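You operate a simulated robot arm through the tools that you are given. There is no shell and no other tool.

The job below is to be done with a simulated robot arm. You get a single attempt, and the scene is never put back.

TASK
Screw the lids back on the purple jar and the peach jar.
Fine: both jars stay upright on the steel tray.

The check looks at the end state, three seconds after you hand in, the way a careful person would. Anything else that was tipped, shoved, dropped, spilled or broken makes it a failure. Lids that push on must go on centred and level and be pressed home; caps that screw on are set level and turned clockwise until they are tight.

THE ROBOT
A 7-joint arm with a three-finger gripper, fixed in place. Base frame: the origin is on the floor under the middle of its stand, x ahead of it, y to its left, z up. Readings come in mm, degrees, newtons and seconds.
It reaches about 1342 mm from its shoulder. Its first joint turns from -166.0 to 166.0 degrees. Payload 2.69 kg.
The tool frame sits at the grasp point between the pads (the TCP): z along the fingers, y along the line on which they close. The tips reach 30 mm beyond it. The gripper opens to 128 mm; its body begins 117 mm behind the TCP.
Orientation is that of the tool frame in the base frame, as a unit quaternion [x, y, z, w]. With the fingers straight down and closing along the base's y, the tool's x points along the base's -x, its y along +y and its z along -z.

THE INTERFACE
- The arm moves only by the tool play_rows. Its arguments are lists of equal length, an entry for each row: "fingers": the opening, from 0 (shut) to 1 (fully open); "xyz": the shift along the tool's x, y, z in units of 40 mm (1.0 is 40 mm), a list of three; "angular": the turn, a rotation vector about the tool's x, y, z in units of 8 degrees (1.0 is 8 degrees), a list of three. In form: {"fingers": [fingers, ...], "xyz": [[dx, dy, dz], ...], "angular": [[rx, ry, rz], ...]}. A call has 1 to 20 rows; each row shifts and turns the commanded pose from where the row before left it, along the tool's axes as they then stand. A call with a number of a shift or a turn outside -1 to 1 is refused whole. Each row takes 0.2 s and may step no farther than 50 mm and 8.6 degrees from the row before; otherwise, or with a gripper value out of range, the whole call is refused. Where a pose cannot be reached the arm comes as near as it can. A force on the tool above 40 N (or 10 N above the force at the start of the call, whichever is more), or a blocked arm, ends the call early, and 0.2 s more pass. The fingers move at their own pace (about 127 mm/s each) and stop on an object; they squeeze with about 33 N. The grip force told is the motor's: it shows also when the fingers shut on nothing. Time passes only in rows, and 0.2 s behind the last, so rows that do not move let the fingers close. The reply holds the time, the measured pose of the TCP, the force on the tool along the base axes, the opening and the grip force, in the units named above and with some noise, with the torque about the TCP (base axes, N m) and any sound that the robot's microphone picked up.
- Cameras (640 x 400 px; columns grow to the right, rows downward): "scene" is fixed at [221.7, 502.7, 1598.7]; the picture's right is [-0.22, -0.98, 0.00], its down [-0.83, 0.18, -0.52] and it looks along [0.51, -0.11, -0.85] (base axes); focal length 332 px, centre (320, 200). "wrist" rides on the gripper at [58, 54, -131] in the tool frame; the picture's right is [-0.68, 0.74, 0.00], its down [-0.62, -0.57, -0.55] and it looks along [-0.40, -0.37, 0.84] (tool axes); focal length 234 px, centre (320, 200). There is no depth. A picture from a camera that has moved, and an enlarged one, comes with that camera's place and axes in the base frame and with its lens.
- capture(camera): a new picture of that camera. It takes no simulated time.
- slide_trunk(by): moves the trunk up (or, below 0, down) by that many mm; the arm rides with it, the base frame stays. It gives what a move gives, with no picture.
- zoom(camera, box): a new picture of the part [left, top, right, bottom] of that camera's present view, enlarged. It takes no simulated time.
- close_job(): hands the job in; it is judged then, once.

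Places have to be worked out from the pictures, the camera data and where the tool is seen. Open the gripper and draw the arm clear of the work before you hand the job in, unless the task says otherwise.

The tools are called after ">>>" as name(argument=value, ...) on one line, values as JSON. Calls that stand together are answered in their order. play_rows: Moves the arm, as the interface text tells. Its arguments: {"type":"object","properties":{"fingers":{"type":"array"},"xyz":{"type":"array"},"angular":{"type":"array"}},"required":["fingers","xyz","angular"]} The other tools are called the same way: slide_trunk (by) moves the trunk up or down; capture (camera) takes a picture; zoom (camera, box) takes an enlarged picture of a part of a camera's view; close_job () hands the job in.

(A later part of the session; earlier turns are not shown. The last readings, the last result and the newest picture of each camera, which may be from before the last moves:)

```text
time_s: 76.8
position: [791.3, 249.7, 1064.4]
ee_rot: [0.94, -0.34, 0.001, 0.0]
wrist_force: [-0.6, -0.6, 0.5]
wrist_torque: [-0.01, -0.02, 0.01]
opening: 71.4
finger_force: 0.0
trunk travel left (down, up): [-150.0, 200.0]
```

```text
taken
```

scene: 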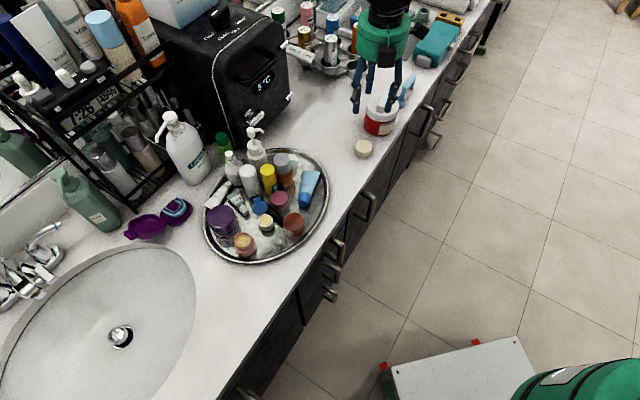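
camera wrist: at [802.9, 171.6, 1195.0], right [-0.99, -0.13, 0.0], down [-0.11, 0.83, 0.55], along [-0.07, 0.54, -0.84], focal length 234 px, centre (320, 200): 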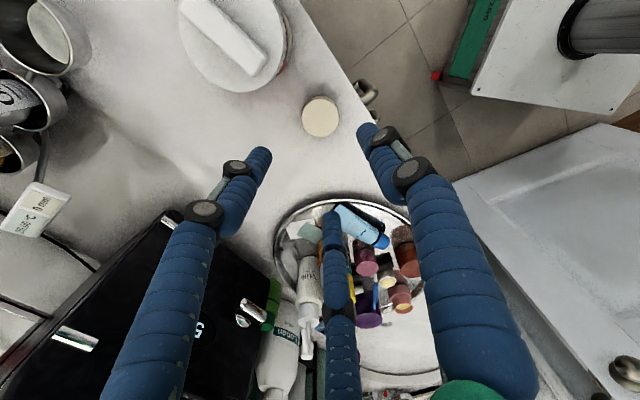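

The cream lid is directly ahead under the gripper and the red jar is clear of the fingers. I lower to z≈960 and measure.

>>> play_rows(fingers=[0.56, 0.56, 0.56, 0.56], xyz=[[0, 0, 0.87], [0, 0, 0.87], [0, 0, 0.87], [0, 0, 0]], angular=[[0, 0, 0], [0, 0, 0], [0, 0, 0], [0, 0, 0]])

>>> zoom(camera="wrist", box=[256, 110, 384, 190])

>>> capture(camera="wrist")

>>> zoom(camera="scene", box=[310, 50, 430, 180])

```text
time_s: 77.8
position: [793.7, 247.7, 958.6]
ee_rot: [0.94, -0.341, 0.0, 0.001]
wrist_force: [-0.3, -0.1, -0.1]
wrist_torque: [0.0, 0.05, -0.02]
opening: 71.6
finger_force: 0.1
trunk travel left (down, up): [-150.0, 200.0]
```

```text
5.00 times, centred on (320, 150) of wrist
camera zoom: at [804.7, 170.8, 1089.5], right [-0.99, -0.13, 0.0], down [-0.11, 0.83, 0.55], along [-0.07, 0.54, -0.84], focal length 1171 px, centre (320, 450)
```

zoom: 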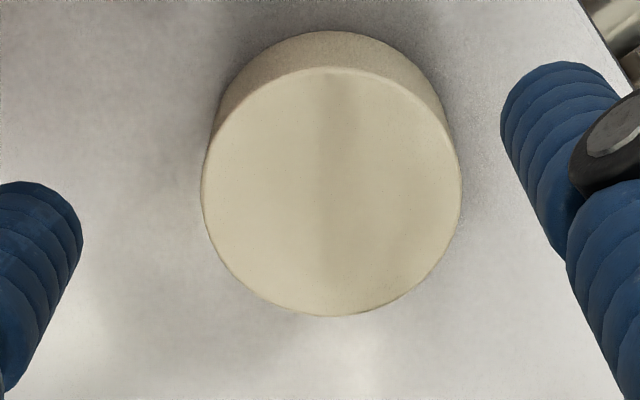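

```text
taken
camera wrist: at [804.7, 170.8, 1089.5], right [-0.99, -0.13, 0.0], down [-0.11, 0.83, 0.55], along [-0.07, 0.54, -0.84], focal length 234 px, centre (320, 200)
```

wrist: 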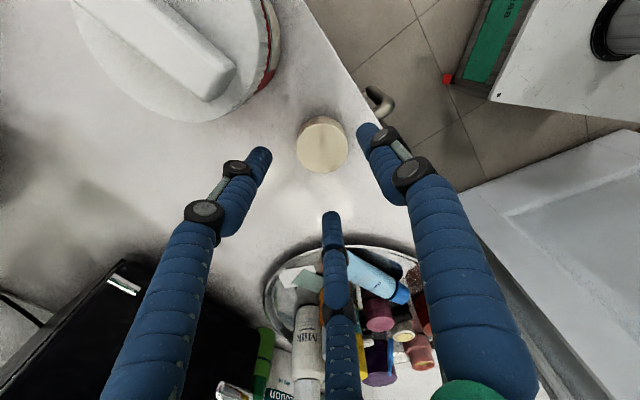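

```text
3.08 times, centred on (370, 115) of scene
camera zoom: at [221.7, 502.7, 1598.7], right [-0.22, -0.98, 0.0], down [-0.83, 0.18, -0.52], along [0.51, -0.11, -0.85], focal length 1022 px, centre (166, 462)
```

zoom: 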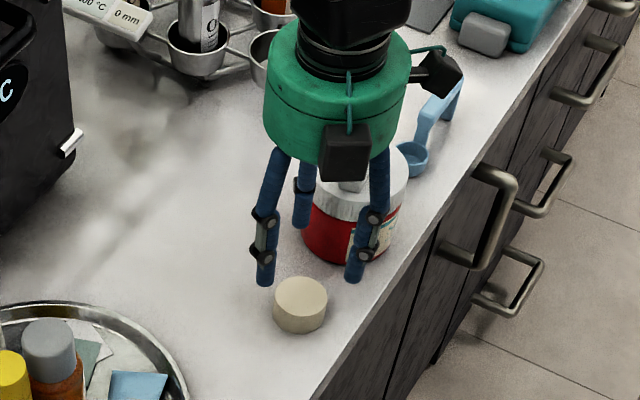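

The cream lid is Ø≈48 mm, ~2 mm off to the camera's right. I correct by (−1.9, −1.0) mm, descend to z≈896, and check before closing.

>>> play_rows(fingers=[0.56, 0.56, 0.56, 0.56, 0.56], xyz=[[-0.021, 0.049, 0.4], [0, 0, 0.4], [0, 0, 0.4], [0, 0, 0.36], [0, 0, 0]], angular=[[0, 0, 0], [0, 0, 0], [0, 0, 0], [0, 0, 0], [0, 0, 0]])

>>> zoom(camera="wrist", box=[240, 100, 400, 220])

>>> zoom(camera="scene", box=[310, 50, 430, 180])

```text
time_s: 79.0
position: [790.8, 248.7, 898.8]
ee_rot: [0.94, -0.342, 0.001, 0.0]
wrist_force: [0.2, -0.2, -0.5]
wrist_torque: [-0.02, -0.01, 0.02]
opening: 71.6
finger_force: 0.0
trunk travel left (down, up): [-150.0, 200.0]
```

```text
3.33 times, centred on (320, 160) of wrist
camera zoom: at [801.9, 170.8, 1029.1], right [-0.99, -0.13, 0.0], down [-0.11, 0.83, 0.55], along [-0.07, 0.54, -0.84], focal length 781 px, centre (320, 333)
```

zoom: 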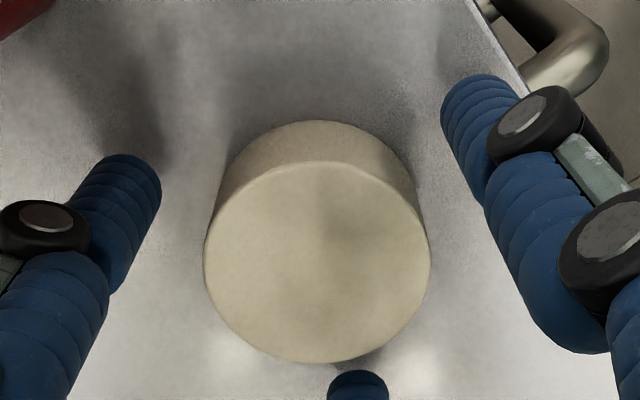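

```text
3.08 times, centred on (370, 115) of scene
camera zoom: at [221.7, 502.7, 1598.7], right [-0.22, -0.98, 0.0], down [-0.83, 0.18, -0.52], along [0.51, -0.11, -0.85], focal length 1022 px, centre (166, 462)
```

zoom: 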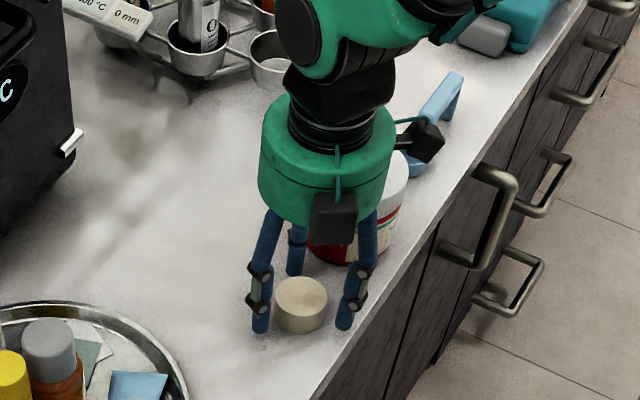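

Centred within half a millimetre. I go 2 mm lower and close on the cream lid.

>>> play_rows(fingers=[0.56, 0.5, 0.45, 0.4, 0.3, 0.15, 0, 0, 0], xyz=[[0, 0, 0.05], [0, 0, 0], [0, 0, 0], [0, 0, 0], [0, 0, 0], [0, 0, 0], [0, 0, 0], [0, 0, 0], [0, 0, 0]], angular=[[0, 0, 0], [0, 0, 0], [0, 0, 0], [0, 0, 0], [0, 0, 0], [0, 0, 0], [0, 0, 0], [0, 0, 0], [0, 0, 0]])

>>> play_rows(fingers=[0, 0, 0, 0, 0, 0], xyz=[[0, 0, -0.3], [0, 0, -0.8], [0, 0, -0.95], [0, 0, -0.95], [0, 0, -0.95], [0, 0, 0]], angular=[[0, 0, 0], [0, 0, 0], [0, 0, 0], [0, 0, 0], [0, 0, 0], [0, 0, 0]])

>>> zoom(camera="wrist", box=[256, 120, 384, 230])

>>> zoom(camera="scene", box=[310, 20, 430, 180])

```text
time_s: 81.0
position: [791.3, 248.7, 895.8]
ee_rot: [0.94, -0.341, 0.002, 0.0]
wrist_force: [0.9, 0.2, 0.2]
wrist_torque: [0.01, 0.01, 0.01]
opening: 45.4
finger_force: 33.5
trunk travel left (down, up): [-150.0, 200.0]
```

```text
time_s: 82.4
position: [790.3, 248.5, 1054.6]
ee_rot: [0.94, -0.342, 0.0, 0.001]
wrist_force: [-0.7, 0.1, -0.3]
wrist_torque: [0.03, -0.04, -0.01]
opening: 45.3
finger_force: 32.6
trunk travel left (down, up): [-150.0, 200.0]
```

```text
3.64 times, centred on (320, 175) of wrist
camera zoom: at [801.1, 171.1, 1184.7], right [-0.99, -0.13, 0.0], down [-0.11, 0.83, 0.55], along [-0.07, 0.54, -0.84], focal length 852 px, centre (320, 291)
```

zoom: 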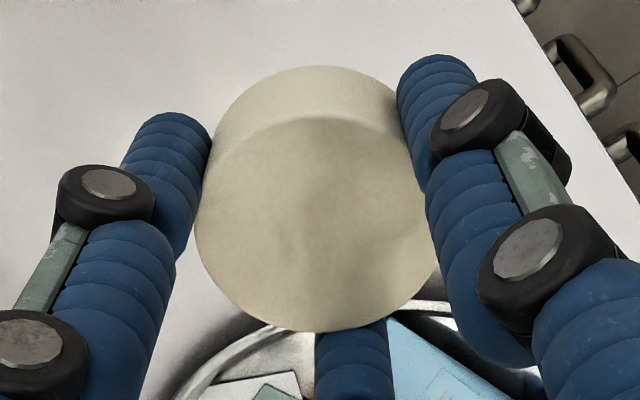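

```text
2.50 times, centred on (370, 100) of scene
camera zoom: at [221.7, 502.7, 1598.7], right [-0.22, -0.98, 0.0], down [-0.83, 0.18, -0.52], along [0.51, -0.11, -0.85], focal length 830 px, centre (195, 450)
```

zoom: 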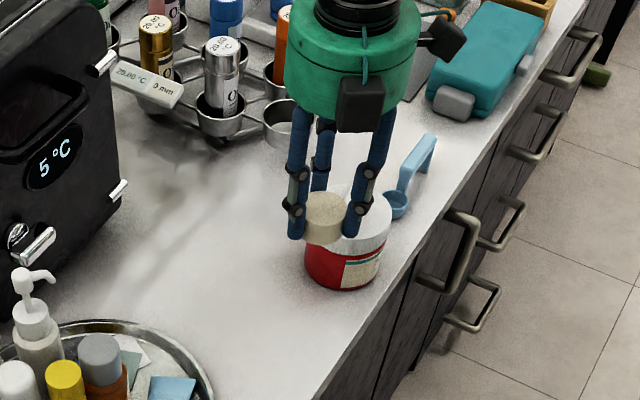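

The cream lid is held, level and centred. I raise it to ~1085 and carry it over to the peach jar, estimated at ≈(565, 605.5).

>>> play_rows(fingers=[0, 0, 0, 0, 0, 0, 0, 0, 0, 0, 0, 0, 0], xyz=[[0, 0, -0.75], [-0.914, -0.293, 0], [-0.914, -0.293, 0], [-0.914, -0.293, 0], [-0.914, -0.293, 0], [-0.914, -0.293, 0], [-0.914, -0.293, 0], [-0.914, -0.293, 0], [-0.914, -0.293, 0], [-0.914, -0.293, 0], [-0.914, -0.293, 0], [-0.914, -0.293, 0], [0, 0, 0]], angular=[[0, 0, 0], [0, 0, 0], [0, 0, 0], [0, 0, 0], [0, 0, 0], [0, 0, 0], [0, 0, 0], [0, 0, 0], [0, 0, 0], [0, 0, 0], [0, 0, 0], [0, 0, 0], [0, 0, 0]])

>>> capture(camera="wrist")

>>> zoom(camera="wrist", box=[272, 75, 368, 135])

>>> zoom(camera="scene", box=[150, 100, 330, 270])

```text
time_s: 85.2
position: [563.7, 607.0, 1082.2]
ee_rot: [0.94, -0.342, 0.001, 0.0]
wrist_force: [-1.1, 1.0, 0.6]
wrist_torque: [-0.05, -0.06, 0.01]
opening: 45.1
finger_force: 33.0
trunk travel left (down, up): [-150.0, 200.0]
```

```text
taken
camera wrist: at [574.6, 527.9, 1213.8], right [-0.99, -0.13, 0.0], down [-0.11, 0.83, 0.55], along [-0.07, 0.54, -0.84], focal length 234 px, centre (320, 200)
```

wrist: 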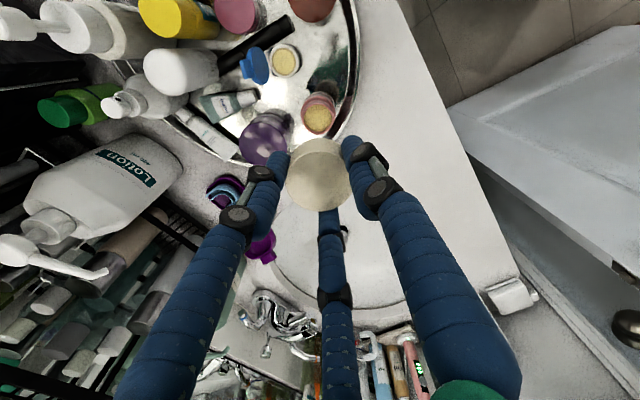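

```text
6.67 times, centred on (320, 105) of wrist
camera zoom: at [574.6, 527.9, 1213.8], right [-0.99, -0.13, 0.0], down [-0.11, 0.83, 0.55], along [-0.07, 0.54, -0.84], focal length 1561 px, centre (320, 833)
```

zoom: 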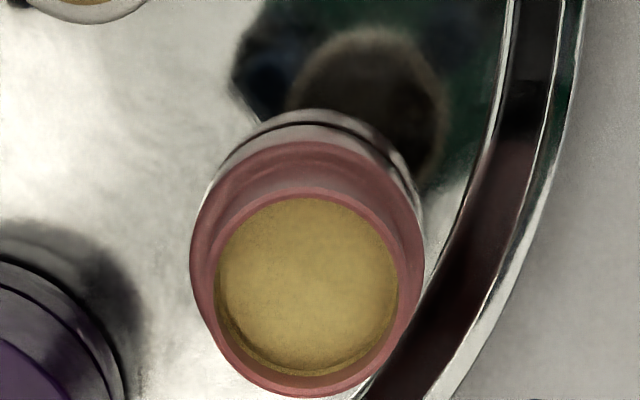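

```text
2.35 times, centred on (240, 185) of scene
camera zoom: at [221.7, 502.7, 1598.7], right [-0.22, -0.98, 0.0], down [-0.83, 0.18, -0.52], along [0.51, -0.11, -0.85], focal length 781 px, centre (508, 235)
```

zoom: 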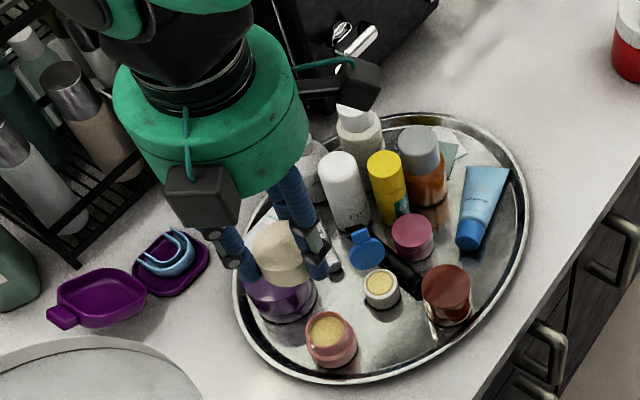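

The peach rim is fully visible: it lies ~2.3 mm to camera-left and ~2–2.6 mm nearer, i.e. I need about (+2.7, −2.0) mm. I apply this and lower to z≈958.

>>> play_rows(fingers=[0, 0, 0, 0, 0], xyz=[[0.084, -0.005, 0.8], [0, 0, 0.8], [0, 0, 0.8], [0, 0, 0.7], [0, 0, 0]], angular=[[0, 0, 0], [0, 0, 0], [0, 0, 0], [0, 0, 0], [0, 0, 0]])

>>> zoom(camera="wrist", box=[280, 100, 360, 150])

>>> zoom(camera="wrist", box=[256, 100, 384, 220])

>>> zoom(camera="scene", box=[215, 200, 275, 270])

```text
time_s: 86.4
position: [567.3, 602.2, 957.5]
ee_rot: [0.94, -0.341, 0.001, 0.0]
wrist_force: [-0.1, -0.6, -0.4]
wrist_torque: [-0.03, 0.01, -0.01]
opening: 45.1
finger_force: 33.3
trunk travel left (down, up): [-150.0, 200.0]
```

```text
8.00 times, centred on (320, 125) of wrist
camera zoom: at [578.5, 525.1, 1088.6], right [-0.99, -0.13, 0.0], down [-0.11, 0.83, 0.55], along [-0.07, 0.54, -0.84], focal length 1873 px, centre (320, 800)
```

zoom: 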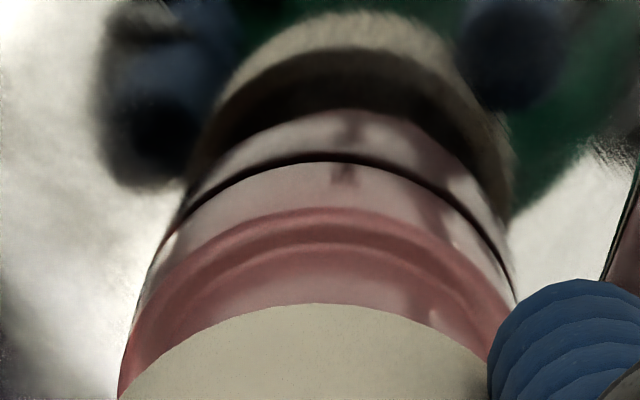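

```text
3.33 times, centred on (320, 160) of wrist
camera zoom: at [578.5, 525.1, 1088.6], right [-0.99, -0.13, 0.0], down [-0.11, 0.83, 0.55], along [-0.07, 0.54, -0.84], focal length 781 px, centre (320, 333)
```

zoom: 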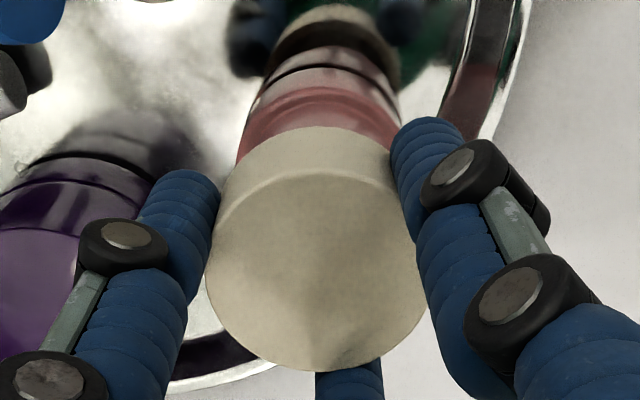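

```text
5.71 times, centred on (245, 235) of scene
camera zoom: at [221.7, 502.7, 1598.7], right [-0.22, -0.98, 0.0], down [-0.83, 0.18, -0.52], along [0.51, -0.11, -0.85], focal length 1897 px, centre (749, 0)
```

zoom: 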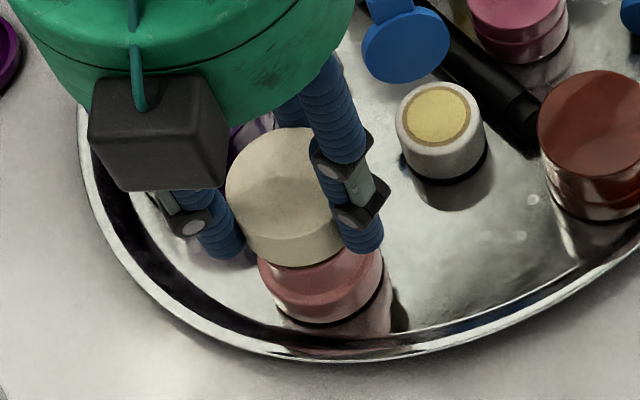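

The jar appears ~1 mm right of the lid axis in this view. I rotate 88° clockwise for the orthogonal check.

>>> play_rows(fingers=[0, 0, 0, 0, 0, 0, 0, 0, 0, 0, 0, 0], xyz=[[0, 0, 0], [0, 0, 0], [0, 0, 0], [0, 0, 0], [0, 0, 0], [0, 0, 0], [0, 0, 0], [0, 0, 0], [0, 0, 0], [0, 0, 0], [0, 0, 0], [0, 0, 0]], angular=[[0, 0, 1], [0, 0, 1], [0, 0, 1], [0, 0, 1], [0, 0, 1], [0, 0, 1], [0, 0, 1], [0, 0, 1], [0, 0, 1], [0, 0, 1], [0, 0, 1], [0, 0, 0]])

>>> zoom(camera="wrist", box=[280, 100, 360, 150])

>>> zoom(camera="wrist", box=[256, 100, 384, 220])

```text
time_s: 89.0
position: [567.2, 604.0, 958.2]
ee_rot: [-0.439, 0.899, -0.001, 0.001]
wrist_force: [-1.0, 0.0, -0.4]
wrist_torque: [-0.03, -0.03, 0.02]
opening: 45.1
finger_force: 33.1
trunk travel left (down, up): [-150.0, 200.0]
```

```text
8.00 times, centred on (320, 125) of wrist
camera zoom: at [489.6, 591.4, 1089.2], right [-0.16, 0.99, 0.0], down [0.82, 0.14, 0.55], along [0.54, 0.09, -0.84], focal length 1873 px, centre (320, 800)
```

zoom: 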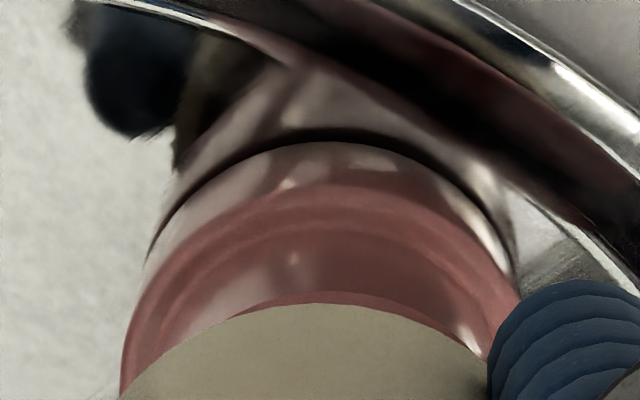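

```text
3.33 times, centred on (320, 160) of wrist
camera zoom: at [489.6, 591.4, 1089.2], right [-0.16, 0.99, 0.0], down [0.82, 0.14, 0.55], along [0.54, 0.09, -0.84], focal length 781 px, centre (320, 333)
```

zoom: 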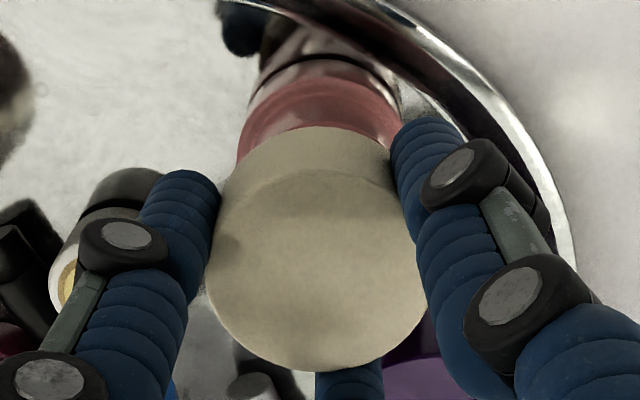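

Both views suggest the jar is slightly right of the axis. I zoom more on both silhouettes to measure more precisely.

>>> zoom(camera="wrist", box=[290, 110, 346, 145])

>>> zoom(camera="wrist", box=[284, 160, 348, 200])

```text
11.43 times, centred on (318, 128) of wrist
camera zoom: at [489.6, 591.4, 1089.2], right [-0.16, 0.99, 0.0], down [0.82, 0.14, 0.55], along [0.54, 0.09, -0.84], focal length 2676 px, centre (343, 1029)
```

zoom: 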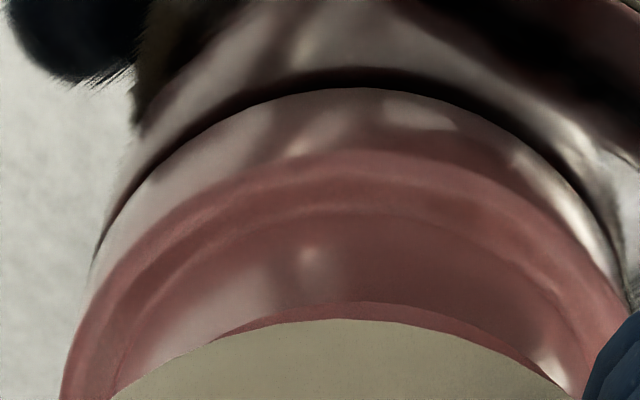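

```text
10.00 times, centred on (316, 180) of wrist
camera zoom: at [489.6, 591.4, 1089.2], right [-0.16, 0.99, 0.0], down [0.82, 0.14, 0.55], along [0.54, 0.09, -0.84], focal length 2342 px, centre (360, 400)
```

zoom: 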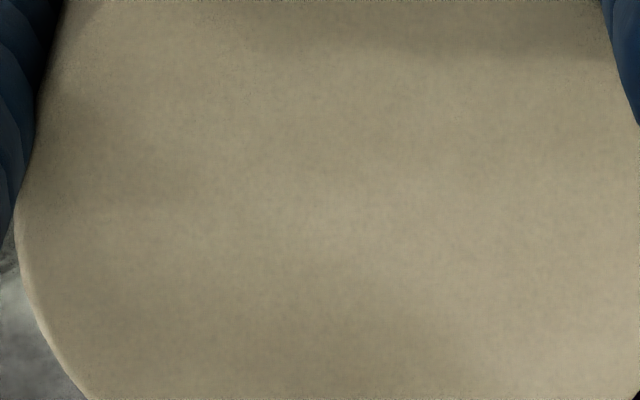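

Precisely: the lid is on-axis, and the jar is +1.3 mm right here and +1.15 mm right in the earlier view, i.e. (−1.4, +1.1) mm in base. I apply that and recheck.

>>> play_rows(fingers=[0, 0, 0], xyz=[[-0.0015, 0.044, 0], [0, 0, 0], [0, 0, 0]], angular=[[0, 0, 0], [0, 0, 0], [0, 0, 0]])

>>> zoom(camera="wrist", box=[290, 110, 346, 145])

```text
time_s: 89.8
position: [565.1, 604.2, 958.0]
ee_rot: [-0.44, 0.898, -0.001, 0.001]
wrist_force: [0.9, -0.7, -0.6]
wrist_torque: [0.02, 0.02, 0.02]
opening: 45.2
finger_force: 32.8
trunk travel left (down, up): [-150.0, 200.0]
```

```text
11.43 times, centred on (318, 128) of wrist
camera zoom: at [487.9, 592.6, 1089.5], right [-0.16, 0.99, 0.0], down [0.82, 0.14, 0.55], along [0.54, 0.09, -0.84], focal length 2676 px, centre (343, 1029)
```

zoom: 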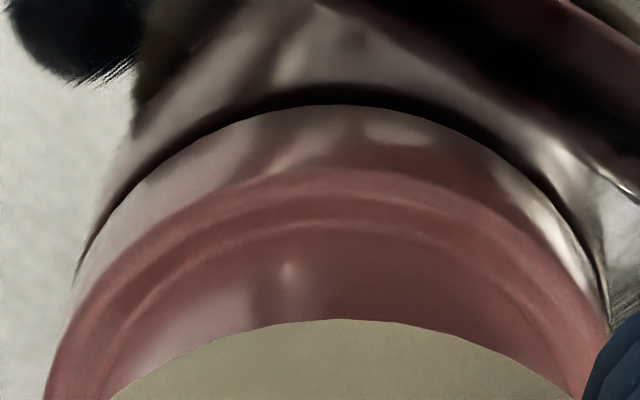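

Nicely centred here (within ~0.4 mm). I rotate back to −140° and verify the other direction.

>>> play_rows(fingers=[0, 0, 0, 0, 0, 0, 0, 0, 0, 0, 0, 0], xyz=[[0, 0, 0], [0, 0, 0], [0, 0, 0], [0, 0, 0], [0, 0, 0], [0, 0, 0], [0, 0, 0], [0, 0, 0], [0, 0, 0], [0, 0, 0], [0, 0, 0], [0, 0, 0]], angular=[[0, 0, -1], [0, 0, -1], [0, 0, -1], [0, 0, -1], [0, 0, -1], [0, 0, -1], [0, 0, -1], [0, 0, -1], [0, 0, -1], [0, 0, -1], [0, 0, -1], [0, 0, 0]])

>>> zoom(camera="wrist", box=[290, 110, 346, 145])

>>> zoom(camera="scene", box=[215, 200, 275, 270])

```text
time_s: 92.4
position: [566.1, 604.4, 958.6]
ee_rot: [0.94, -0.341, 0.0, 0.001]
wrist_force: [0.0, -0.4, 0.1]
wrist_torque: [0.0, -0.01, 0.02]
opening: 45.1
finger_force: 33.2
trunk travel left (down, up): [-150.0, 200.0]
```

```text
11.43 times, centred on (318, 128) of wrist
camera zoom: at [576.8, 526.8, 1089.8], right [-0.99, -0.13, 0.0], down [-0.11, 0.83, 0.55], along [-0.07, 0.54, -0.84], focal length 2676 px, centre (343, 1029)
```

zoom: 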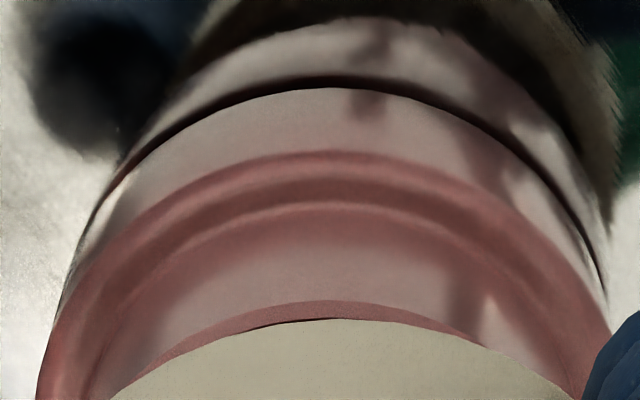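

```text
5.71 times, centred on (245, 235) of scene
camera zoom: at [221.7, 502.7, 1598.7], right [-0.22, -0.98, 0.0], down [-0.83, 0.18, -0.52], along [0.51, -0.11, -0.85], focal length 1897 px, centre (749, 0)
```

zoom: 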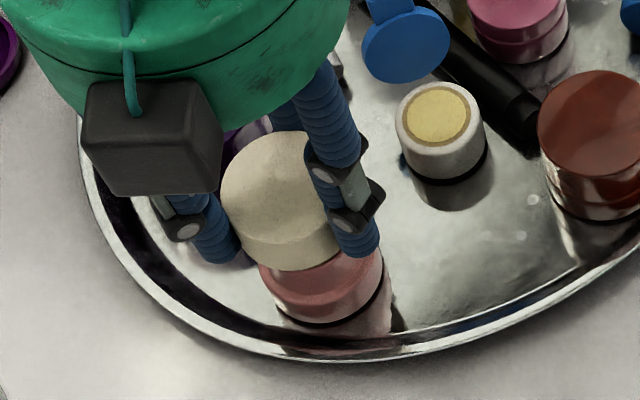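

Here the jar is now ~0.8 mm left of the lid axis (slight overshoot), and the h-direction differences agree. I correct by (+0.8, −0.25) mm and begin lowering gently by 10 mm.

>>> play_rows(fingers=[0, 0, 0, 0, 0, 0], xyz=[[0.0193, -0.008, 0], [0, 0, 0.07], [0, 0, 0.07], [0, 0, 0.06], [0, 0, 0.05], [0, 0, 0]], angular=[[0, 0, 0], [0, 0, 0], [0, 0, 0], [0, 0, 0], [0, 0, 0], [0, 0, 0]])

>>> zoom(camera="wrist", box=[290, 110, 346, 145])

>>> zoom(camera="scene", box=[215, 200, 275, 270])

```text
time_s: 93.8
position: [565.7, 603.7, 948.5]
ee_rot: [0.94, -0.342, 0.001, 0.0]
wrist_force: [-0.5, -0.8, -0.4]
wrist_torque: [0.03, 0.03, 0.03]
opening: 45.5
finger_force: 32.8
trunk travel left (down, up): [-150.0, 200.0]
```

```text
11.43 times, centred on (318, 128) of wrist
camera zoom: at [576.8, 526.2, 1079.3], right [-0.99, -0.13, 0.0], down [-0.11, 0.83, 0.55], along [-0.07, 0.54, -0.84], focal length 2676 px, centre (343, 1029)
```

zoom: 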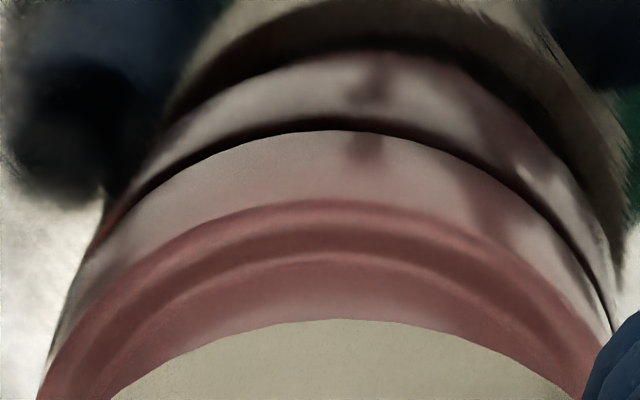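

```text
5.71 times, centred on (245, 235) of scene
camera zoom: at [221.7, 502.7, 1598.7], right [-0.22, -0.98, 0.0], down [-0.83, 0.18, -0.52], along [0.51, -0.11, -0.85], focal length 1897 px, centre (749, 0)
```

zoom: 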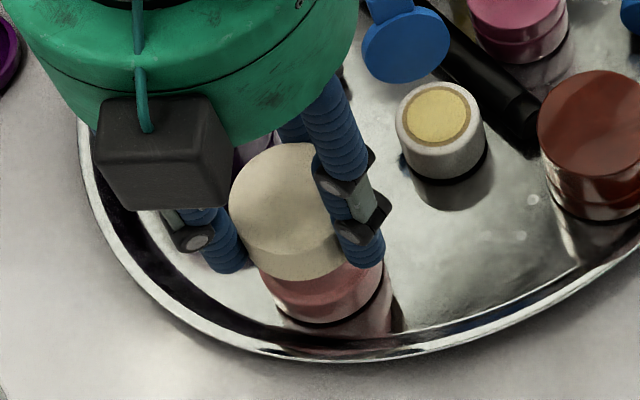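

Looks well centred. I continue lowering in 1.5 mm steps with force monitoring.

>>> play_rows(fingers=[0, 0, 0, 0, 0], xyz=[[0, 0, 0.0375], [0, 0, 0.0375], [0, 0, 0.0375], [0, 0, 0.0375], [0, 0, 0]], angular=[[0, 0, 0], [0, 0, 0], [0, 0, 0], [0, 0, 0], [0, 0, 0]])

>>> zoom(camera="wrist", box=[290, 110, 346, 145])

```text
time_s: 95.0
position: [566.4, 604.6, 942.2]
ee_rot: [0.94, -0.341, 0.001, 0.001]
wrist_force: [0.6, 0.7, 0.0]
wrist_torque: [0.0, -0.01, 0.01]
opening: 45.2
finger_force: 32.8
trunk travel left (down, up): [-150.0, 200.0]
```

```text
11.43 times, centred on (318, 128) of wrist
camera zoom: at [577.7, 526.6, 1073.5], right [-0.99, -0.13, 0.0], down [-0.11, 0.83, 0.55], along [-0.07, 0.54, -0.84], focal length 2676 px, centre (343, 1029)
```

zoom: 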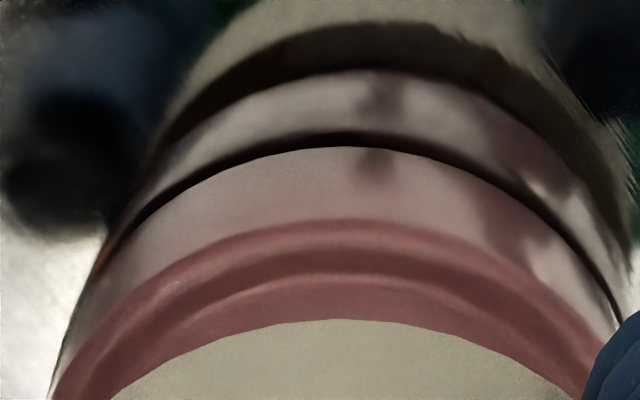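

No contact yet at z≈942. I continue another 6 mm.

>>> play_rows(fingers=[0, 0, 0, 0, 0], xyz=[[0, 0, 0.0375], [0, 0, 0.0375], [0, 0, 0.0375], [0, 0, 0.0375], [0, 0, 0]], angular=[[0, 0, 0], [0, 0, 0], [0, 0, 0], [0, 0, 0], [0, 0, 0]])

>>> zoom(camera="scene", box=[215, 200, 275, 270])

```text
time_s: 96.2
position: [566.9, 603.6, 936.4]
ee_rot: [0.94, -0.342, 0.001, 0.001]
wrist_force: [0.2, -0.6, -0.3]
wrist_torque: [0.03, 0.0, -0.03]
opening: 45.0
finger_force: 33.1
trunk travel left (down, up): [-150.0, 200.0]
```

```text
5.71 times, centred on (245, 235) of scene
camera zoom: at [221.7, 502.7, 1598.7], right [-0.22, -0.98, 0.0], down [-0.83, 0.18, -0.52], along [0.51, -0.11, -0.85], focal length 1897 px, centre (749, 0)
```

zoom: 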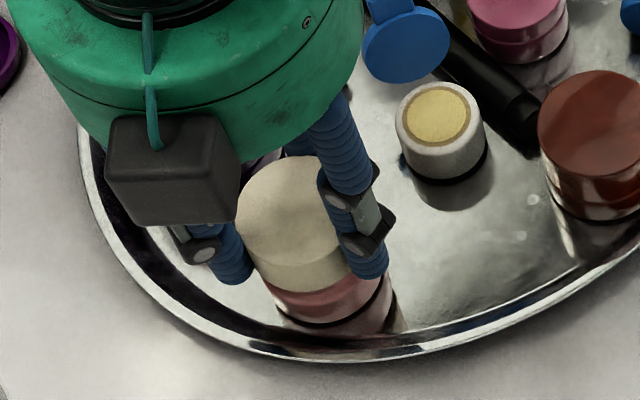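

Still free. I continue in 1 mm steps.

>>> play_rows(fingers=[0, 0, 0, 0, 0, 0], xyz=[[0, 0, 0.025], [0, 0, 0.025], [0, 0, 0.025], [0, 0, 0.025], [0, 0, 0.025], [0, 0, 0]], angular=[[0, 0, 0], [0, 0, 0], [0, 0, 0], [0, 0, 0], [0, 0, 0], [0, 0, 0]])

>>> zoom(camera="wrist", box=[290, 110, 346, 145])

```text
time_s: 97.6
position: [565.8, 603.5, 931.4]
ee_rot: [0.94, -0.342, 0.001, 0.001]
wrist_force: [0.7, -0.5, 0.1]
wrist_torque: [0.04, 0.03, 0.02]
opening: 45.3
finger_force: 32.3
trunk travel left (down, up): [-150.0, 200.0]
```

```text
11.43 times, centred on (318, 128) of wrist
camera zoom: at [577.0, 526.7, 1062.5], right [-0.99, -0.13, 0.0], down [-0.11, 0.83, 0.55], along [-0.07, 0.54, -0.84], focal length 2676 px, centre (343, 1029)
```

zoom: 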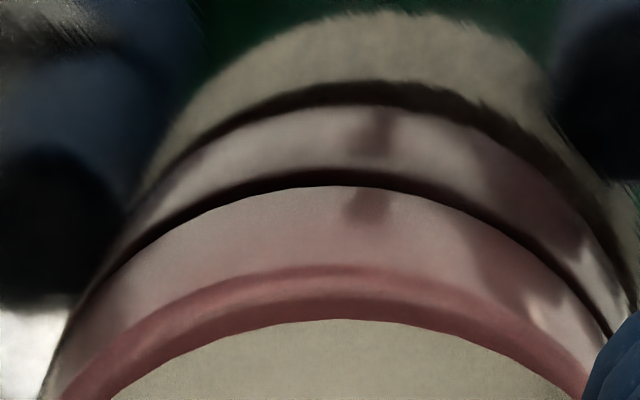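

The skirt is around the neck without force. I keep going in 1 mm steps until contact.

>>> play_rows(fingers=[0, 0, 0, 0], xyz=[[0, 0, 0.025], [0, 0, 0.025], [0, 0, 0.02], [0, 0, 0]], angular=[[0, 0, 0], [0, 0, 0], [0, 0, 0], [0, 0, 0]])

```text
time_s: 98.6
position: [566.2, 603.6, 928.9]
ee_rot: [0.94, -0.342, 0.001, 0.0]
wrist_force: [0.4, -0.3, 0.0]
wrist_torque: [-0.01, -0.01, 0.01]
opening: 45.1
finger_force: 33.1
trunk travel left (down, up): [-150.0, 200.0]
```

Still no force at z≈929; I step on another ~2.4 mm in 0.8 mm increments.

>>> play_rows(fingers=[0, 0, 0, 0], xyz=[[0, 0, 0.02], [0, 0, 0.02], [0, 0, 0.02], [0, 0, 0]], angular=[[0, 0, 0], [0, 0, 0], [0, 0, 0], [0, 0, 0]])

>>> zoom(camera="scene", box=[215, 200, 275, 270])

>>> zoom(camera="wrist", box=[290, 110, 346, 145])

```text
time_s: 99.6
position: [567.6, 604.1, 925.5]
ee_rot: [0.94, -0.341, 0.001, 0.001]
wrist_force: [0.8, -0.8, -0.8]
wrist_torque: [-0.08, 0.06, -0.01]
opening: 45.2
finger_force: 33.2
trunk travel left (down, up): [-150.0, 200.0]
```

```text
5.71 times, centred on (245, 235) of scene
camera zoom: at [221.7, 502.7, 1598.7], right [-0.22, -0.98, 0.0], down [-0.83, 0.18, -0.52], along [0.51, -0.11, -0.85], focal length 1897 px, centre (749, 0)
```

zoom: 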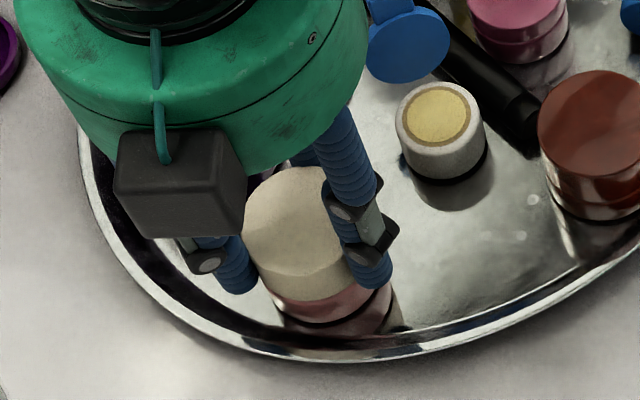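

```text
11.43 times, centred on (318, 128) of wrist
camera zoom: at [577.8, 526.8, 1057.1], right [-0.99, -0.13, 0.0], down [-0.11, 0.83, 0.55], along [-0.07, 0.54, -0.84], focal length 2676 px, centre (343, 1029)
```

zoom: 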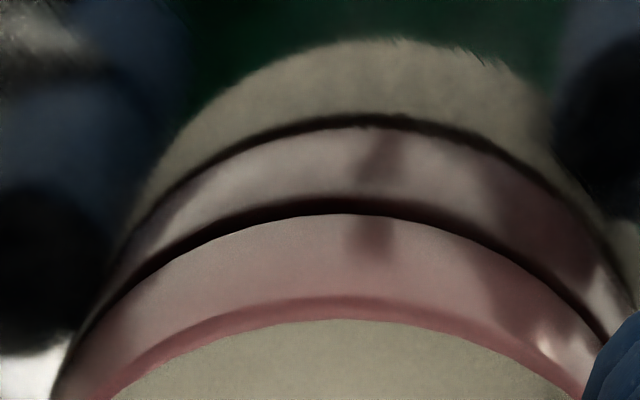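

Still free and the shoulder ring is a few millimetres below the skirt. I continue 0.8 mm steps.

>>> play_rows(fingers=[0, 0, 0, 0], xyz=[[0, 0, 0.02], [0, 0, 0.02], [0, 0, 0.015], [0, 0, 0]], angular=[[0, 0, 0], [0, 0, 0], [0, 0, 0], [0, 0, 0]])

```text
time_s: 100.6
position: [567.0, 604.6, 926.1]
ee_rot: [0.94, -0.341, 0.001, 0.0]
wrist_force: [3.3, 0.8, 8.1]
wrist_torque: [-0.13, -0.03, -0.02]
opening: 45.0
finger_force: 33.5
trunk travel left (down, up): [-150.0, 200.0]
```

Contact at z≈925 with 8 N up and 3 N sideways (+x). I nudge +0.35 mm in x and start turning clockwise 40°.

>>> play_rows(fingers=[0, 0, 0, 0, 0, 0, 0], xyz=[[0.005, -0.0075, 0], [0, 0, 0.002], [0, 0, 0.002], [0, 0, 0.002], [0, 0, 0.002], [0, 0, 0.002], [0, 0, 0]], angular=[[0, 0, 0], [0, 0, 1], [0, 0, 1], [0, 0, 1], [0, 0, 1], [0, 0, 1], [0, 0, 0]])

>>> zoom(camera="scene", box=[205, 190, 275, 270])

```text
time_s: 102.2
position: [566.9, 604.5, 924.4]
ee_rot: [0.766, -0.643, 0.001, -0.001]
wrist_force: [-1.8, 0.4, 18.1]
wrist_torque: [-0.1, 0.0, 0.01]
opening: 45.3
finger_force: 32.8
trunk travel left (down, up): [-150.0, 200.0]
```

```text
5.00 times, centred on (240, 230) of scene
camera zoom: at [221.7, 502.7, 1598.7], right [-0.22, -0.98, 0.0], down [-0.83, 0.18, -0.52], along [0.51, -0.11, -0.85], focal length 1660 px, centre (720, 50)
```

zoom: 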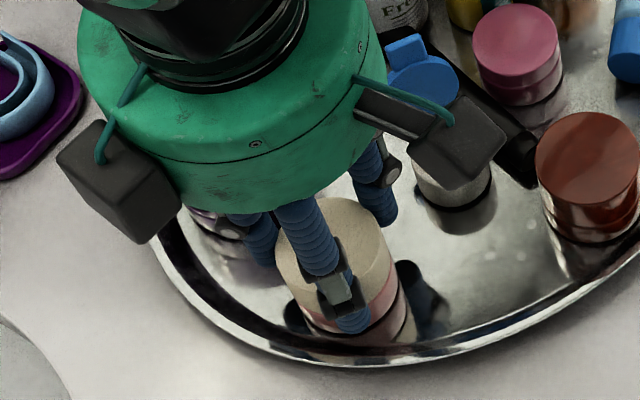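

Force rose to 18 N but torque is ~0, so it is not tight—likely the thread start riding. I continue 48° without further pressing.

>>> play_rows(fingers=[0, 0, 0, 0, 0, 0, 0], xyz=[[0, 0, 0], [0, 0, 0], [0, 0, 0], [0, 0, 0], [0, 0, 0], [0, 0, 0], [0, 0, 0]], angular=[[0, 0, 1], [0, 0, 1], [0, 0, 1], [0, 0, 1], [0, 0, 1], [0, 0, 1], [0, 0, 0]])

>>> zoom(camera="wrist", box=[256, 100, 384, 220])

```text
time_s: 103.8
position: [567.1, 604.1, 923.8]
ee_rot: [-0.438, 0.899, -0.001, 0.0]
wrist_force: [4.7, 2.0, 8.7]
wrist_torque: [0.13, -0.04, -0.01]
opening: 45.1
finger_force: 32.7
trunk travel left (down, up): [-150.0, 200.0]
```

```text
3.33 times, centred on (320, 160) of wrist
camera zoom: at [488.8, 592.3, 1054.7], right [-0.16, 0.99, 0.0], down [0.82, 0.14, 0.55], along [0.54, 0.09, -0.84], focal length 781 px, centre (320, 333)
```

zoom: 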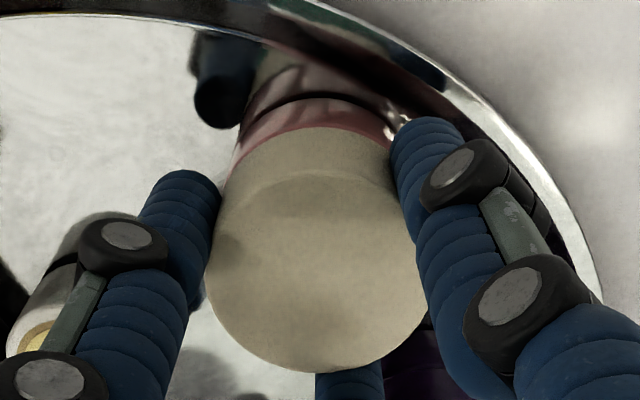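

The force fell to 8.7 N, so the lid is threading down. I nudge (+0.45, +0.2) mm to relieve the side force and turn another 56°.

>>> play_rows(fingers=[0, 0, 0, 0, 0, 0, 0, 0, 0], xyz=[[-0.011, -0.006, 0], [0, 0, 0.003], [0, 0, 0.003], [0, 0, 0.003], [0, 0, 0.003], [0, 0, 0.003], [0, 0, 0.003], [0, 0, 0.003], [0, 0, 0]], angular=[[0, 0, 0], [0, 0, 1], [0, 0, 1], [0, 0, 1], [0, 0, 1], [0, 0, 1], [0, 0, 1], [0, 0, 1], [0, 0, 0]])

>>> zoom(camera="scene", box=[205, 190, 275, 270])

```text
time_s: 105.8
position: [568.3, 604.4, 922.9]
ee_rot: [0.035, 0.999, -0.001, 0.001]
wrist_force: [-2.3, 0.7, 2.3]
wrist_torque: [0.12, 0.12, 0.02]
opening: 44.9
finger_force: 33.3
trunk travel left (down, up): [-150.0, 200.0]
```

```text
5.00 times, centred on (240, 230) of scene
camera zoom: at [221.7, 502.7, 1598.7], right [-0.22, -0.98, 0.0], down [-0.83, 0.18, -0.52], along [0.51, -0.11, -0.85], focal length 1660 px, centre (720, 50)
```

zoom: 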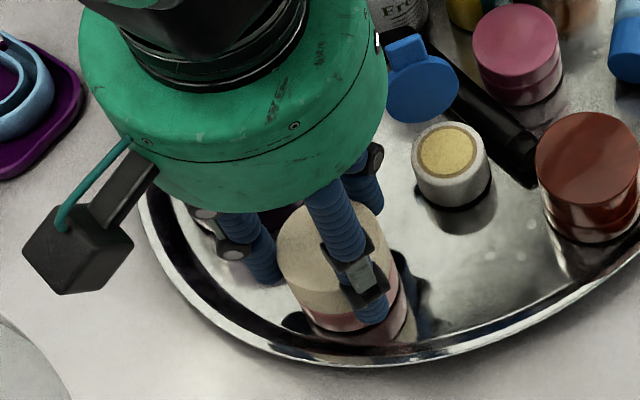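

Force is down to 2 N and the lid keeps descending with the turn. I continue 64° with slightly more downward follow.

>>> play_rows(fingers=[0, 0, 0, 0, 0, 0, 0, 0, 0], xyz=[[0, 0, 0.006], [0, 0, 0.006], [0, 0, 0.006], [0, 0, 0.006], [0, 0, 0.006], [0, 0, 0.006], [0, 0, 0.006], [0, 0, 0.006], [0, 0, 0]], angular=[[0, 0, 1], [0, 0, 1], [0, 0, 1], [0, 0, 1], [0, 0, 1], [0, 0, 1], [0, 0, 1], [0, 0, 1], [0, 0, 0]])

>>> zoom(camera="wrist", box=[256, 100, 384, 220])

>>> zoom(camera="scene", box=[205, 190, 275, 270])

```text
time_s: 107.8
position: [565.6, 605.6, 923.4]
ee_rot: [0.559, 0.829, 0.0, 0.001]
wrist_force: [0.4, -0.1, 8.8]
wrist_torque: [0.03, 0.03, 0.05]
opening: 45.4
finger_force: 33.4
trunk travel left (down, up): [-150.0, 200.0]
```

```text
3.33 times, centred on (320, 160) of wrist
camera zoom: at [595.5, 679.9, 1053.4], right [0.94, -0.35, 0.0], down [-0.29, -0.78, 0.55], along [-0.19, -0.51, -0.84], focal length 781 px, centre (320, 333)
```

zoom: 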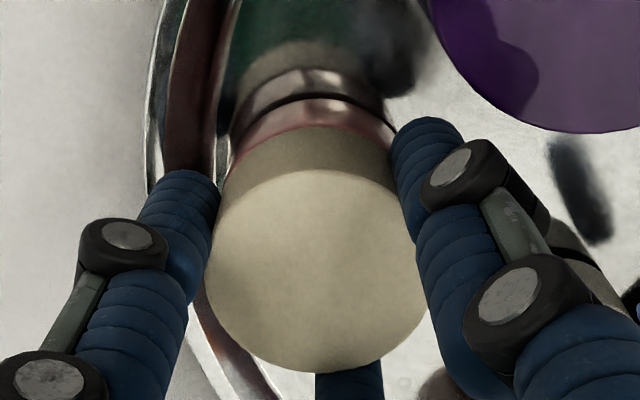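

```text
5.00 times, centred on (240, 230) of scene
camera zoom: at [221.7, 502.7, 1598.7], right [-0.22, -0.98, 0.0], down [-0.83, 0.18, -0.52], along [0.51, -0.11, -0.85], focal length 1660 px, centre (720, 50)
```

zoom: 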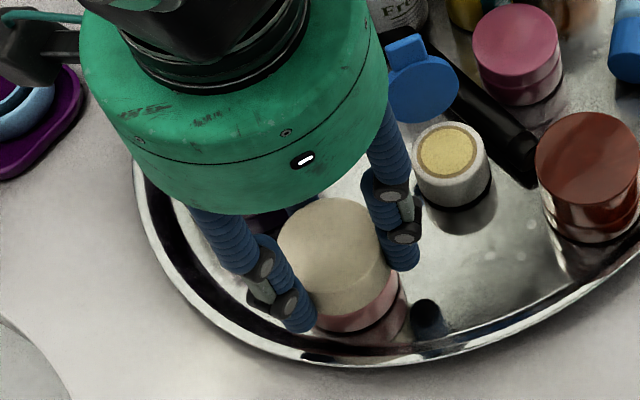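

Torque now 0.05 N·m at 9 N—approaching resistance. I press ~10 N more and turn another 40°.

>>> play_rows(fingers=[0, 0, 0, 0, 0, 0, 0, 0], xyz=[[0, 0, 0.015], [0, 0, 0.015], [0, 0, 0], [0, 0, 0], [0, 0, 0], [0, 0, 0], [0, 0, 0], [0, 0, 0]], angular=[[0, 0, 0], [0, 0, 0], [0, 0, 1], [0, 0, 1], [0, 0, 1], [0, 0, 1], [0, 0, 1], [0, 0, 0]])

>>> zoom(camera="wrist", box=[256, 100, 384, 220])

>>> zoom(camera="wrist", box=[290, 110, 346, 145])

```text
time_s: 109.6
position: [568.2, 604.3, 922.8]
ee_rot: [0.809, 0.588, 0.001, 0.0]
wrist_force: [1.2, 1.9, 24.1]
wrist_torque: [0.04, -0.11, 0.16]
opening: 45.2
finger_force: 32.9
trunk travel left (down, up): [-150.0, 200.0]
```

```text
3.33 times, centred on (320, 160) of wrist
camera zoom: at [637.1, 644.3, 1053.1], right [0.49, -0.87, 0.0], down [-0.73, -0.41, 0.55], along [-0.48, -0.27, -0.84], focal length 781 px, centre (320, 333)
```

zoom: 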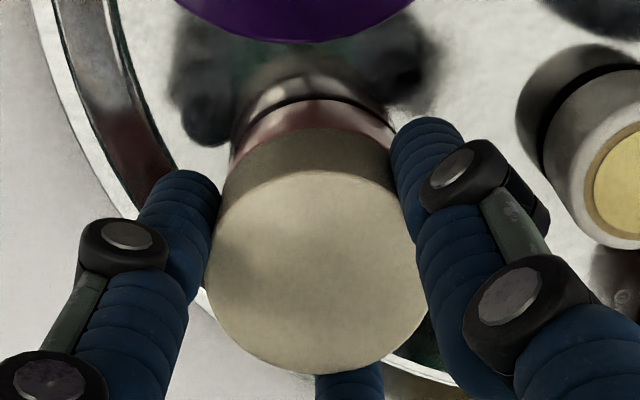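

```text
11.43 times, centred on (318, 128) of wrist
camera zoom: at [637.1, 644.3, 1053.1], right [0.49, -0.87, 0.0], down [-0.73, -0.41, 0.55], along [-0.48, -0.27, -0.84], focal length 2676 px, centre (343, 1029)
```

zoom: 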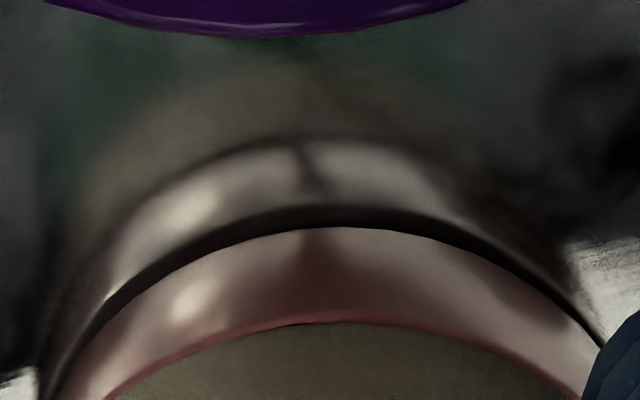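

Torque is 0.16 N·m at 24 N with no further descent, and the skirt touches the shoulder. I relieve the force, and test the thread hold with a slight upward pull.

>>> play_rows(fingers=[0, 0], xyz=[[0, 0, -0.065], [0, 0, 0]], angular=[[0, 0, 0], [0, 0, 0]])

>>> play_rows(fingers=[0, 0], xyz=[[0, 0, -0.01], [0, 0, 0]], angular=[[0, 0, 0], [0, 0, 0]])

```text
time_s: 110.2
position: [567.4, 604.3, 921.4]
ee_rot: [0.808, 0.589, 0.0, 0.002]
wrist_force: [5.0, 4.8, 12.2]
wrist_torque: [0.2, -0.25, 0.02]
opening: 45.0
finger_force: 32.8
trunk travel left (down, up): [-150.0, 200.0]
```

```text
time_s: 110.8
position: [566.5, 603.3, 922.7]
ee_rot: [0.808, 0.589, -0.001, 0.0]
wrist_force: [0.8, 4.3, 5.6]
wrist_torque: [0.16, -0.04, 0.01]
opening: 45.0
finger_force: 33.0
trunk travel left (down, up): [-150.0, 200.0]
```

>>> play_rows(fingers=[0, 0], xyz=[[0, 0, -0.02], [0, 0, 0]], angular=[[0, 0, 0], [0, 0, 0]])

```text
time_s: 111.4
position: [568.0, 603.9, 923.0]
ee_rot: [0.808, 0.589, 0.0, 0.001]
wrist_force: [-0.2, -1.1, -0.5]
wrist_torque: [-0.02, 0.0, -0.04]
opening: 45.2
finger_force: 32.7
trunk travel left (down, up): [-150.0, 200.0]
```

>>> play_rows(fingers=[0, 0], xyz=[[0, 0, -0.0075], [0, 0, 0]], angular=[[0, 0, 0], [0, 0, 0]])

```text
time_s: 112.0
position: [566.6, 604.1, 924.5]
ee_rot: [0.809, 0.588, 0.0, 0.001]
wrist_force: [0.5, 0.1, -1.8]
wrist_torque: [-0.01, 0.01, -0.03]
opening: 44.9
finger_force: 32.9
trunk travel left (down, up): [-150.0, 200.0]
```

The −1.8 N pull shows the lid is held by the thread. I lower back to neutral, release, rise 40 mm and inspect.

>>> play_rows(fingers=[0, 0.43, 0.43, 0.43, 0.43, 0.43, 0.43], xyz=[[0, 0, 0.007], [0, 0, 0], [0, 0, 0], [0, 0, -0.2], [0, 0, -0.4], [0, 0, -0.4], [0, 0, 0]], angular=[[0, 0, 0], [0, 0, 0], [0, 0, 0], [0, 0, 0], [0, 0, 0], [0, 0, 0], [0, 0, 0]])

>>> zoom(camera="scene", box=[205, 190, 275, 270])

>>> zoom(camera="wrist", box=[240, 80, 400, 220])

```text
time_s: 113.6
position: [567.0, 603.6, 963.8]
ee_rot: [0.808, 0.589, -0.001, 0.002]
wrist_force: [0.4, 0.0, 0.2]
wrist_torque: [0.02, -0.01, -0.03]
opening: 55.2
finger_force: 0.0
trunk travel left (down, up): [-150.0, 200.0]
```

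```text
5.00 times, centred on (240, 230) of scene
camera zoom: at [221.7, 502.7, 1598.7], right [-0.22, -0.98, 0.0], down [-0.83, 0.18, -0.52], along [0.51, -0.11, -0.85], focal length 1660 px, centre (720, 50)
```

zoom: 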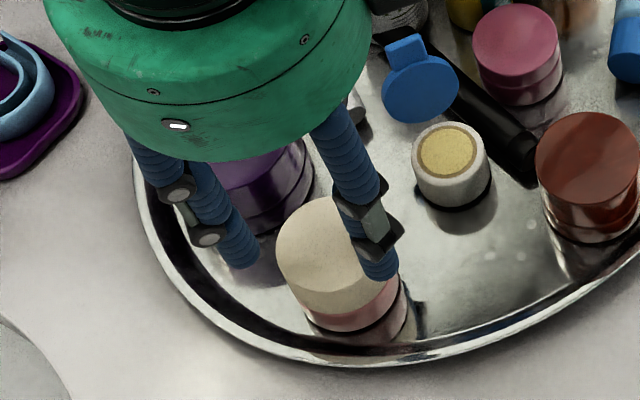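

```text
2.86 times, centred on (320, 150) of wrist
camera zoom: at [636.9, 643.8, 1094.5], right [0.49, -0.87, 0.0], down [-0.73, -0.41, 0.55], along [-0.48, -0.27, -0.84], focal length 669 px, centre (320, 343)
```

zoom: 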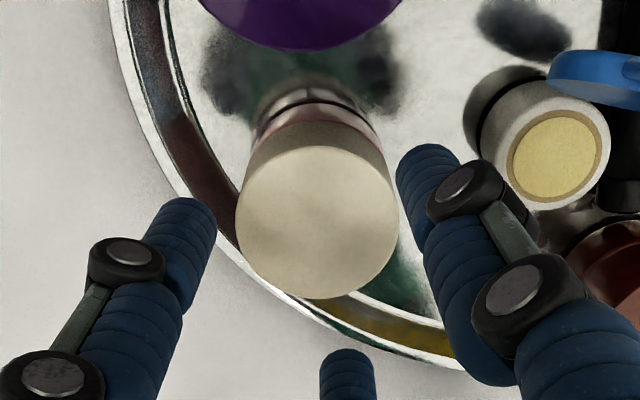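

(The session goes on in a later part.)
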